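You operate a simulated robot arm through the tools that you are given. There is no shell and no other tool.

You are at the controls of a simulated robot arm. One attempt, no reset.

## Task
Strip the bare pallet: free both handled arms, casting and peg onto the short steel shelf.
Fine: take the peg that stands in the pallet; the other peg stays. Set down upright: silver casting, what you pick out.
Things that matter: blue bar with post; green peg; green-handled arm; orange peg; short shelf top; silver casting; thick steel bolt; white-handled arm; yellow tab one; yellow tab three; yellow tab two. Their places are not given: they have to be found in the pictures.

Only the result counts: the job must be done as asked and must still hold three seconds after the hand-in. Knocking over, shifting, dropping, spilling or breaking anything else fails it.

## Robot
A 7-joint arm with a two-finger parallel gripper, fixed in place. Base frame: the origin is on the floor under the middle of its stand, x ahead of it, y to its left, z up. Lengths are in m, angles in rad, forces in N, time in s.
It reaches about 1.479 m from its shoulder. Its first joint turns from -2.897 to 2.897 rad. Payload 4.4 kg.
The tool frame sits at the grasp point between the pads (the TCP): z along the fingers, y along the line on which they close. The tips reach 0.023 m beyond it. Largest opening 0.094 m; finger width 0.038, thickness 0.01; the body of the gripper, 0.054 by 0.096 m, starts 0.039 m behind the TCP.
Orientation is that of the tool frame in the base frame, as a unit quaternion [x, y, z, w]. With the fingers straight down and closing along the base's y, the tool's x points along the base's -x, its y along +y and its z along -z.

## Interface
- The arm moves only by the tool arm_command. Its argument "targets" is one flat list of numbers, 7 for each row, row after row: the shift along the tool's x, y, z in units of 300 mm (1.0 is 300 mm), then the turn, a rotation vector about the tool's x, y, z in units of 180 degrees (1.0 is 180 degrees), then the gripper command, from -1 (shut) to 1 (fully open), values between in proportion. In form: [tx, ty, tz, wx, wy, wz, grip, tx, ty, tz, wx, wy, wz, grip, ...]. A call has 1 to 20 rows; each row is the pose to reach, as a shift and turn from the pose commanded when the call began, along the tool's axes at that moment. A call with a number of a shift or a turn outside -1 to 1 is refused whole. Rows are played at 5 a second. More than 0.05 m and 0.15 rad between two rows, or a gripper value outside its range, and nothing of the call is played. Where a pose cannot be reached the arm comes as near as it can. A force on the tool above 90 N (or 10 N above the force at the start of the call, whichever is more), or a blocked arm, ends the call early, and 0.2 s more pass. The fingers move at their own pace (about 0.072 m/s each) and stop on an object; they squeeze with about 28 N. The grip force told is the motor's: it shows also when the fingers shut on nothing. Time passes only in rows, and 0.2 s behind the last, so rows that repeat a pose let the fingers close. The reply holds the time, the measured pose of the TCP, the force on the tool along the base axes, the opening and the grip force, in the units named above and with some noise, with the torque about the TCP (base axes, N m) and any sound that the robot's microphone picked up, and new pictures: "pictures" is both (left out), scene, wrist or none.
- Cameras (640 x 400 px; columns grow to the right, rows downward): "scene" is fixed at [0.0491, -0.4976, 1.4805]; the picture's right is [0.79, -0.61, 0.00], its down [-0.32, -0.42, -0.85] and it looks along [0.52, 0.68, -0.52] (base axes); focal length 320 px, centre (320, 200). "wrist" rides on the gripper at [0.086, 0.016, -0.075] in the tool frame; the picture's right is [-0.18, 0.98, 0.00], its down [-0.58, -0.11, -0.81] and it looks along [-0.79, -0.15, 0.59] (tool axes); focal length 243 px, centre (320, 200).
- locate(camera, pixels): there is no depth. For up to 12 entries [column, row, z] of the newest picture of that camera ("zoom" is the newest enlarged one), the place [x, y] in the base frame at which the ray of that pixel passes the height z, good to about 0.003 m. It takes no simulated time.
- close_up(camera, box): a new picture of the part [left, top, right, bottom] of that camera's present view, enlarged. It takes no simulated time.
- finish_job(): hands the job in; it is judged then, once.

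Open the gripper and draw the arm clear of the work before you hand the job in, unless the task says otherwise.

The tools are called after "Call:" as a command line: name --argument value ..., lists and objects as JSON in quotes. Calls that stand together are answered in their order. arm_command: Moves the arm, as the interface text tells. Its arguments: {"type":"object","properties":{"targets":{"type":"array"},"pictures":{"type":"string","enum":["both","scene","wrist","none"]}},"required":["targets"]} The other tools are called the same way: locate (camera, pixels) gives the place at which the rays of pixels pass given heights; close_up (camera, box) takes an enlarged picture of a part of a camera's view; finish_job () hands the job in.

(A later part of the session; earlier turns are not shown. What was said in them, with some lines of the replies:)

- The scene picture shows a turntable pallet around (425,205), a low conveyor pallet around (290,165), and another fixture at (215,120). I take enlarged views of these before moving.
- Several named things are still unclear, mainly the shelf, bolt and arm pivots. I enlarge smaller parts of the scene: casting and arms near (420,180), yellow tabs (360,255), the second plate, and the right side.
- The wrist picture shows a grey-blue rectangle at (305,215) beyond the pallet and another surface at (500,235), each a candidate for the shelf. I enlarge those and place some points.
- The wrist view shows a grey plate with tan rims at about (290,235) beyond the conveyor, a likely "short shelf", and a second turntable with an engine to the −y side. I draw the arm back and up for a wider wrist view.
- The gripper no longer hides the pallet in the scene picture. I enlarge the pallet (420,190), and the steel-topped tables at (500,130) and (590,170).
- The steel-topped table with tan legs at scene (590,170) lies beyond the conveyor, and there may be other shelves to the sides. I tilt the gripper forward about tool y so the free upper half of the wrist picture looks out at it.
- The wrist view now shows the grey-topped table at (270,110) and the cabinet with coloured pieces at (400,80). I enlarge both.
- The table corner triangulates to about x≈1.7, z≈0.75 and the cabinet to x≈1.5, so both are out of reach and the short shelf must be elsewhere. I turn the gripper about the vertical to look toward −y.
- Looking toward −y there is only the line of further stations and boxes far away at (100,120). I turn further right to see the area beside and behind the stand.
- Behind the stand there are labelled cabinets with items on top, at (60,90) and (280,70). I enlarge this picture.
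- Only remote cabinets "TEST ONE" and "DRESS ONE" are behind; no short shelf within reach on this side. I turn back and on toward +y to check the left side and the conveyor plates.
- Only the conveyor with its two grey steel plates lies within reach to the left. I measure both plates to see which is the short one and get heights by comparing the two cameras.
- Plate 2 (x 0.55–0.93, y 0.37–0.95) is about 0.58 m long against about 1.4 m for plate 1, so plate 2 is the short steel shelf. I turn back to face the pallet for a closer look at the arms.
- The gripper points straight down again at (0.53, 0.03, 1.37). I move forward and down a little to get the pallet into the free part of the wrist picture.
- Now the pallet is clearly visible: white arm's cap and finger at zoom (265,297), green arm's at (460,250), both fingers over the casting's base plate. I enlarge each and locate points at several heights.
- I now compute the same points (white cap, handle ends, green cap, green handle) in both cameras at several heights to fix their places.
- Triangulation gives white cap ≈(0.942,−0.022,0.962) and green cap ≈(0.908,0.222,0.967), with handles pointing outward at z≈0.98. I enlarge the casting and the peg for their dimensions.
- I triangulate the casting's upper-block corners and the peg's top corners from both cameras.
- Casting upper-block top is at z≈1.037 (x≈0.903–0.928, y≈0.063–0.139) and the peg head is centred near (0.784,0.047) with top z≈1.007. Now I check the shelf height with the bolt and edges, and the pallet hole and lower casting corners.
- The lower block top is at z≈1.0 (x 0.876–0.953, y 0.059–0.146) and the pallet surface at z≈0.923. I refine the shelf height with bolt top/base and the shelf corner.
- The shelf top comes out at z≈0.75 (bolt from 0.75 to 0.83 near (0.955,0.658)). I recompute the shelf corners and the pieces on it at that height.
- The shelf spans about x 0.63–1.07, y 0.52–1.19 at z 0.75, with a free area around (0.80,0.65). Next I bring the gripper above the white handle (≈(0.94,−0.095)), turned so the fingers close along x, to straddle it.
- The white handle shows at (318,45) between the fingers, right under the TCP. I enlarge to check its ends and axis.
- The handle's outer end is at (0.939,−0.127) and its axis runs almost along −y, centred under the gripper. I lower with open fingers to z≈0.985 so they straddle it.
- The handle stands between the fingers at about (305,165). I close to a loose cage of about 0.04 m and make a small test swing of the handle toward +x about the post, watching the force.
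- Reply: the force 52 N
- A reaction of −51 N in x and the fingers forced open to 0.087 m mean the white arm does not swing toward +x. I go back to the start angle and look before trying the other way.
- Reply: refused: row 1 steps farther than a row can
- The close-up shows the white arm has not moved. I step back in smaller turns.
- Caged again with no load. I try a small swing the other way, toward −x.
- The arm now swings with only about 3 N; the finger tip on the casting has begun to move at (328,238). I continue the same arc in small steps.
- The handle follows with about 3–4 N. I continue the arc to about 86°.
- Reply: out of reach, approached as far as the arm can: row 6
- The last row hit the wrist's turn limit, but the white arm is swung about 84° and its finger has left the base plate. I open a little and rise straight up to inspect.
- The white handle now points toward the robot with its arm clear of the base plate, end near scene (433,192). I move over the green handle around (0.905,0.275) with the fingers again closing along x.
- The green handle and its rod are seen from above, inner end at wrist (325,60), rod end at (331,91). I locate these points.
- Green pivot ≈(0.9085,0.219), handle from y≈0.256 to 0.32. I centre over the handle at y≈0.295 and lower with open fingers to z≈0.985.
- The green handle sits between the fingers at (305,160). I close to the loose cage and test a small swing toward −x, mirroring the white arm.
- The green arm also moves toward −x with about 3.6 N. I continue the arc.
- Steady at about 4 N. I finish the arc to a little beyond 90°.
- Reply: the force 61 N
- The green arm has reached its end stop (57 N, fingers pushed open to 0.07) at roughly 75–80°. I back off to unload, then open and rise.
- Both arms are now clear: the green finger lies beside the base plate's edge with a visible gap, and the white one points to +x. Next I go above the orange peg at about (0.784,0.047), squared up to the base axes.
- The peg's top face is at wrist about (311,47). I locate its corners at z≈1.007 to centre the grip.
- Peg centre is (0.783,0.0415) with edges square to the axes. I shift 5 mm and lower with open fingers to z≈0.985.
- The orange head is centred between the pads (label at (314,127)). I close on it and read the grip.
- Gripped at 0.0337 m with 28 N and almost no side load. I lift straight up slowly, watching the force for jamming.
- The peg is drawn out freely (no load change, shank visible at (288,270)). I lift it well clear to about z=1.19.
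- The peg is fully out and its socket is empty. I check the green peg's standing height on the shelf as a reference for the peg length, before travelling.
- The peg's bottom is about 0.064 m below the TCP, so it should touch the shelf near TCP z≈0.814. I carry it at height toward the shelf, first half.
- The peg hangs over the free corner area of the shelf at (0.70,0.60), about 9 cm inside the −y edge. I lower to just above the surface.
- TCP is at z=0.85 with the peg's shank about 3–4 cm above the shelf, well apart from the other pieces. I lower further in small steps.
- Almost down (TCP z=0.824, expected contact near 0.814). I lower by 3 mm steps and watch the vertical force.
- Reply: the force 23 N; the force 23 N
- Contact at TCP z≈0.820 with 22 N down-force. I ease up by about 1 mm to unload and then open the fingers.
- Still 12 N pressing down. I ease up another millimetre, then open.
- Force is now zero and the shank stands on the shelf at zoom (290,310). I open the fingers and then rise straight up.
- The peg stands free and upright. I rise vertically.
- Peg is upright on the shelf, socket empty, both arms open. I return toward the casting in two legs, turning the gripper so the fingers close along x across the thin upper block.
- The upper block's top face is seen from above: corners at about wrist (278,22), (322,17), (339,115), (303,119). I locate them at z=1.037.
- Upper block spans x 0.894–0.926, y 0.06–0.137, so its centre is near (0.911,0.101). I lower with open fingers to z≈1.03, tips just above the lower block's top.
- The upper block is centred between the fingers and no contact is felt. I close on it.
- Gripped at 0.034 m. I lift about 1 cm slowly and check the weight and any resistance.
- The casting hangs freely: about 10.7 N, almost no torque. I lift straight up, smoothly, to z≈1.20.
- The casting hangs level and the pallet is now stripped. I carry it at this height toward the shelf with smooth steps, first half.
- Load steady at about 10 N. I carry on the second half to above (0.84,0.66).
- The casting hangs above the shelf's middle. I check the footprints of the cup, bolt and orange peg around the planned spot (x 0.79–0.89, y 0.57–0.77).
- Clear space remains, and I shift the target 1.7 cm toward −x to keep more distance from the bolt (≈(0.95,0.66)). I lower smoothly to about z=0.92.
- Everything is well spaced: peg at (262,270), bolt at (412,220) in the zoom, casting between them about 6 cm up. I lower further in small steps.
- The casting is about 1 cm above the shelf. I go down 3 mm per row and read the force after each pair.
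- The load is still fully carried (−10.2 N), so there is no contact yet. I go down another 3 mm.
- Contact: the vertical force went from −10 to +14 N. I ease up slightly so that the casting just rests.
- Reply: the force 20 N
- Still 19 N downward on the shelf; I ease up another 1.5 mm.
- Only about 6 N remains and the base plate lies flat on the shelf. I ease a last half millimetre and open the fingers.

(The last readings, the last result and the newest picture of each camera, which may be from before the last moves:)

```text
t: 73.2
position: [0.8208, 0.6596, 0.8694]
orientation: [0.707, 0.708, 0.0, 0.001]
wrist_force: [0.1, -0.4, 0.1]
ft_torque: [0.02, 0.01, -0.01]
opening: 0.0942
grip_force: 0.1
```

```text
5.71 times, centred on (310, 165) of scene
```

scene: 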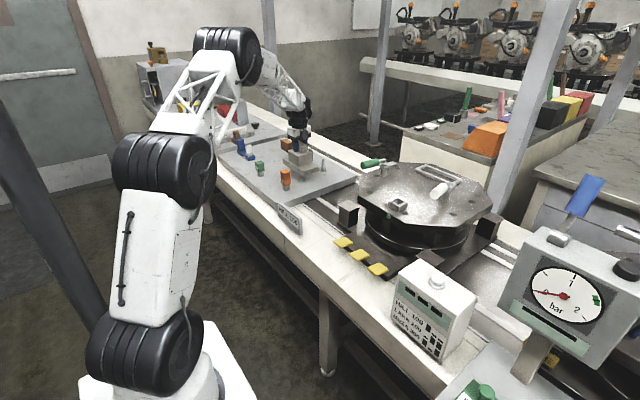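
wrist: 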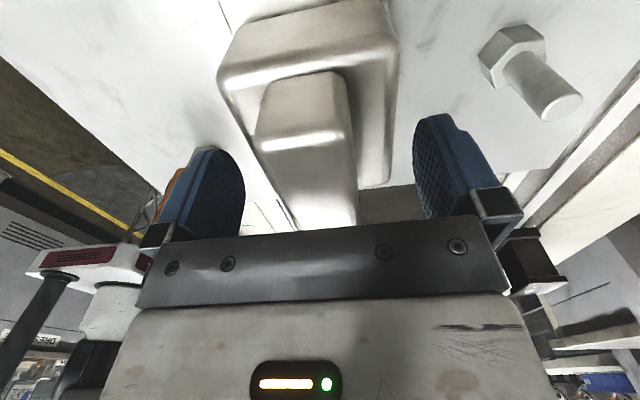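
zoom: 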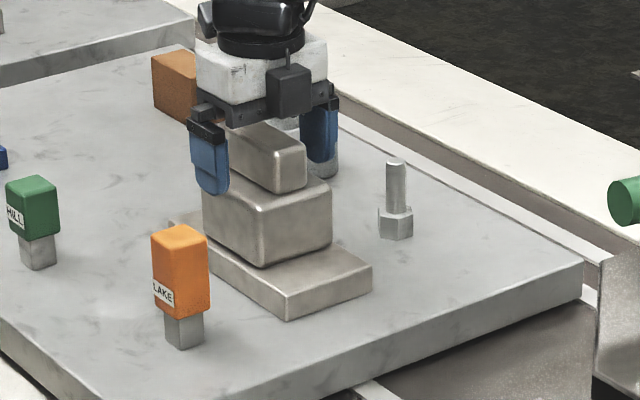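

The casting rests on the shelf, released, with the fingers clear. I rise straight up.

Call:
arm_command --targets '[0, 0, -0.03, 0, 0, 0, 1, 0, 0, -0.1, 0, 0, 0, 1, 0, 0, -0.22, 0, 0, 0, 1, 0, 0, -0.36, 0, 0, 0, 1, 0, 0, -0.5, 0, 0, 0, 1, 0, 0, -0.65, 0, 0, 0, 1, 0, 0, -0.8, 0, 0, 0, 1, 0, 0, -0.95, 0, 0, 0, 1]' --pictures "both"

Call:
close_up --camera "scene" --box '[230, 120, 360, 210]'

Call:
close_up --camera "scene" --box '[330, 140, 510, 290]'

```text
t: 75.0
position: [0.8208, 0.6613, 1.1538]
orientation: [0.707, 0.707, -0.001, 0.0]
wrist_force: [-0.9, 0.5, -1.0]
ft_torque: [0.01, 0.01, 0.01]
opening: 0.0941
grip_force: 0.0
```

scene: 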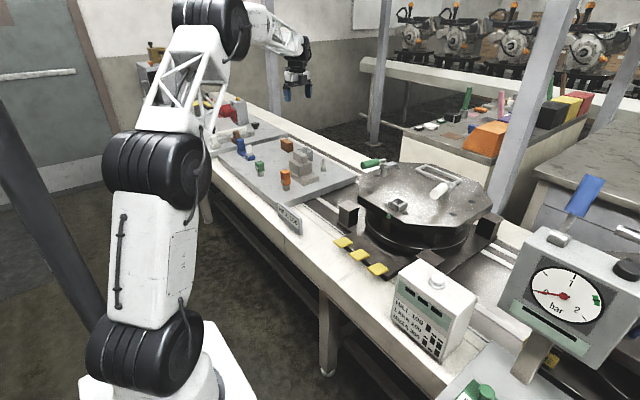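
wrist: 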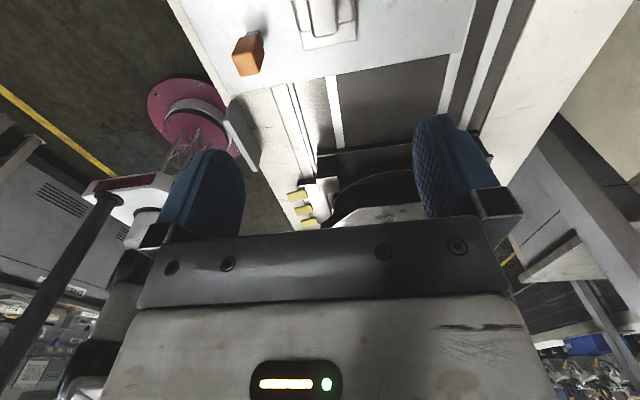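

```text
4.44 times, centred on (295, 165) of scene
```

zoom: 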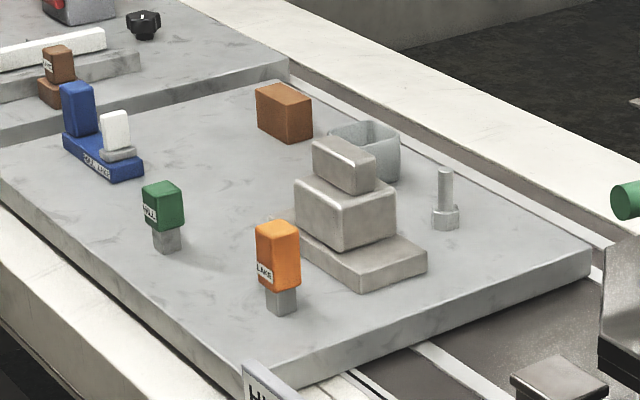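

```text
2.67 times, centred on (420, 215) of scene
```

zoom: 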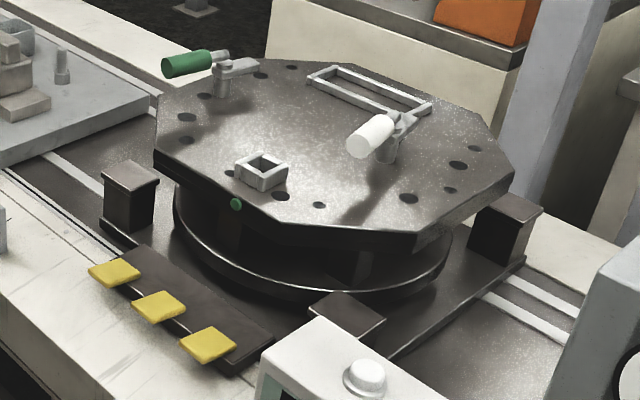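

Casting and orange peg stand upright on the short shelf, the other pieces are in place, and the pallet holds only the open arms. I check the arms' final angles and compare the rest of the scene.

Call:
locate --camera "scene" --pixels '[[434.2, 195.1, 0.985], [363.8, 165.6, 0.985], [446.5, 187.8, 0.963], [384.2, 164.3, 0.965]]'

Call:
close_up --camera "scene" --box '[355, 145, 465, 215]'

Call:
close_up --camera "scene" --box '[265, 145, 335, 200]'

```text
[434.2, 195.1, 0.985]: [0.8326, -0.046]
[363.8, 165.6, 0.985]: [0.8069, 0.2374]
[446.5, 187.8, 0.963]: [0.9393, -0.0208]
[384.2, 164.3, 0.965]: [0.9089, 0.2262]
```

```text
5.71 times, centred on (410, 180) of scene
```

zoom: 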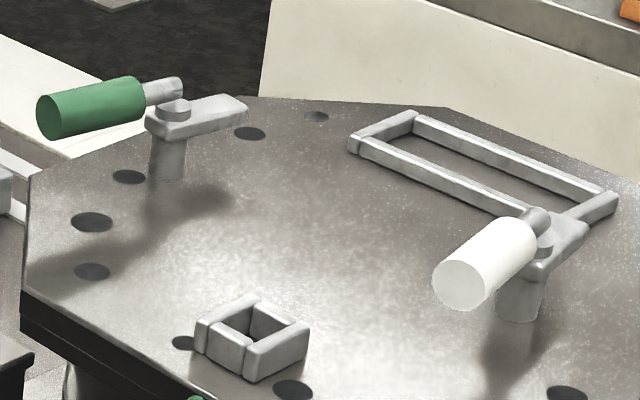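

```text
7.27 times, centred on (300, 172) of scene
```

zoom: 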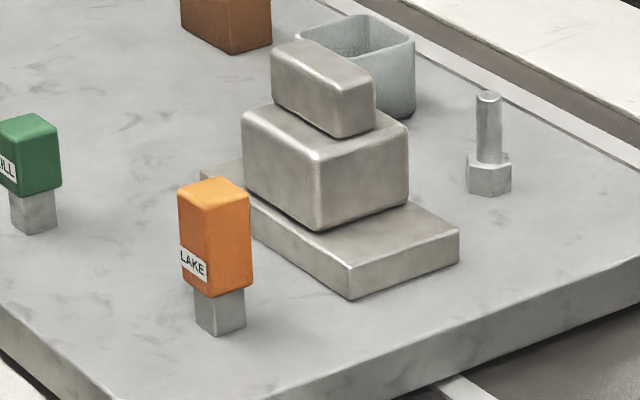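

Both arms are swung well out (white ≈75–79°, green ≈80°, at their stops), and everything stands as wanted. I draw the arm back and up, clear of the work.

Call:
arm_command --targets '[-0.08, -0.09, -0.05, 0, 0, 0, 1, -0.16, -0.18, -0.1, 0, 0, 0, 1, -0.24, -0.27, -0.15, 0, 0, 0, 1, -0.32, -0.36, -0.2, 0, 0, 0, 1, -0.4, -0.45, -0.25, 0, 0, 0, 1, -0.48, -0.54, -0.3, 0, 0, 0, 1, -0.56, -0.63, -0.35, 0, 0, 0, 1, -0.64, -0.72, -0.4, 0, 0, 0, 1, -0.72, -0.81, -0.45, 0, 0, 0, 1]' --pictures "both"

Call:
close_up --camera "scene" --box '[210, 110, 490, 290]'

```text
t: 77.0
position: [0.5802, 0.4473, 1.2896]
orientation: [0.707, 0.707, 0.0, 0.002]
wrist_force: [-0.7, -0.5, -0.4]
ft_torque: [0.02, 0.0, 0.02]
opening: 0.0939
grip_force: 0.1
```

scene: 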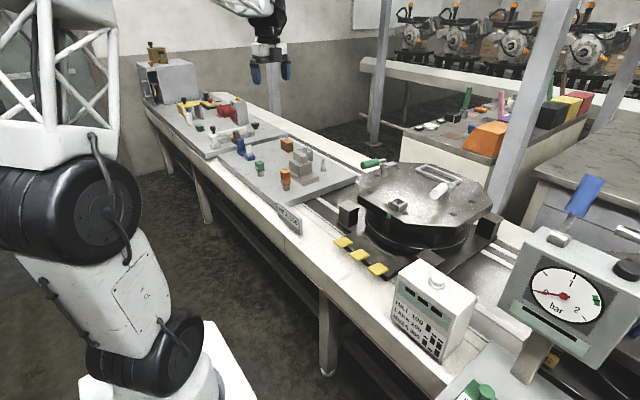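
wrist: 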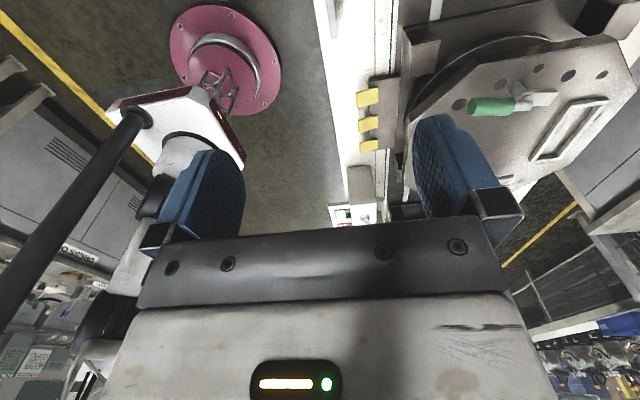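

```text
2.22 times, centred on (350, 200) of scene
```

zoom: 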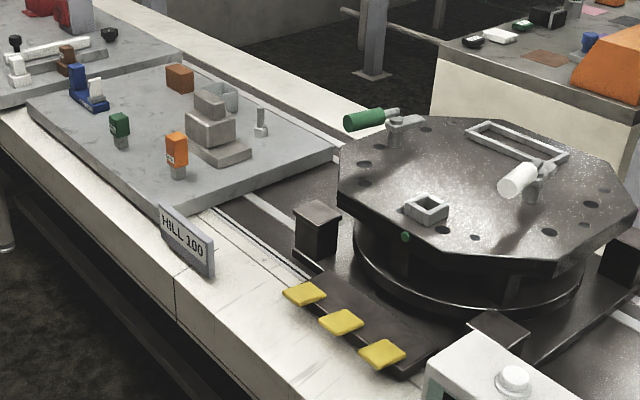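

The arm is clear with the gripper open. Casting and orange peg stand upright on the short shelf, the green peg, bolt and blue bar are where they were, both handled arms are swung free, and the yellow tabs were never touched. I hand in the job.

Call:
finish_job

```text
The job is handed in.
```

I stripped the pallet and handed the job in; I don't have the judge's verdict.

- **Handled arms:** both are swung clear of where the casting sat. The green-handled arm went to its end stop at about 80°. The white-handled arm went to about 75–79°, where the robot's wrist ran out of turn, so I don't know whether it is fully at its stop.
- **Casting:** it stands upright on the short steel shelf, between the peg and the bolt, with space around it.
- **Peg:** the orange peg (LAKE) came out of the pallet without jamming and stands upright on the same shelf. The green peg stayed where it was.
- **Everything else:** the last pictures show the bolt and the blue bar where they were. I kept the arm away from the yellow tabs. The green light on the pallet's edge was bright at the start and looks dark now; I did not look into why.

I took the short shelf to be the grey plate next to the pallet, about 0.6 m long. The other plate on the conveyor is much longer.
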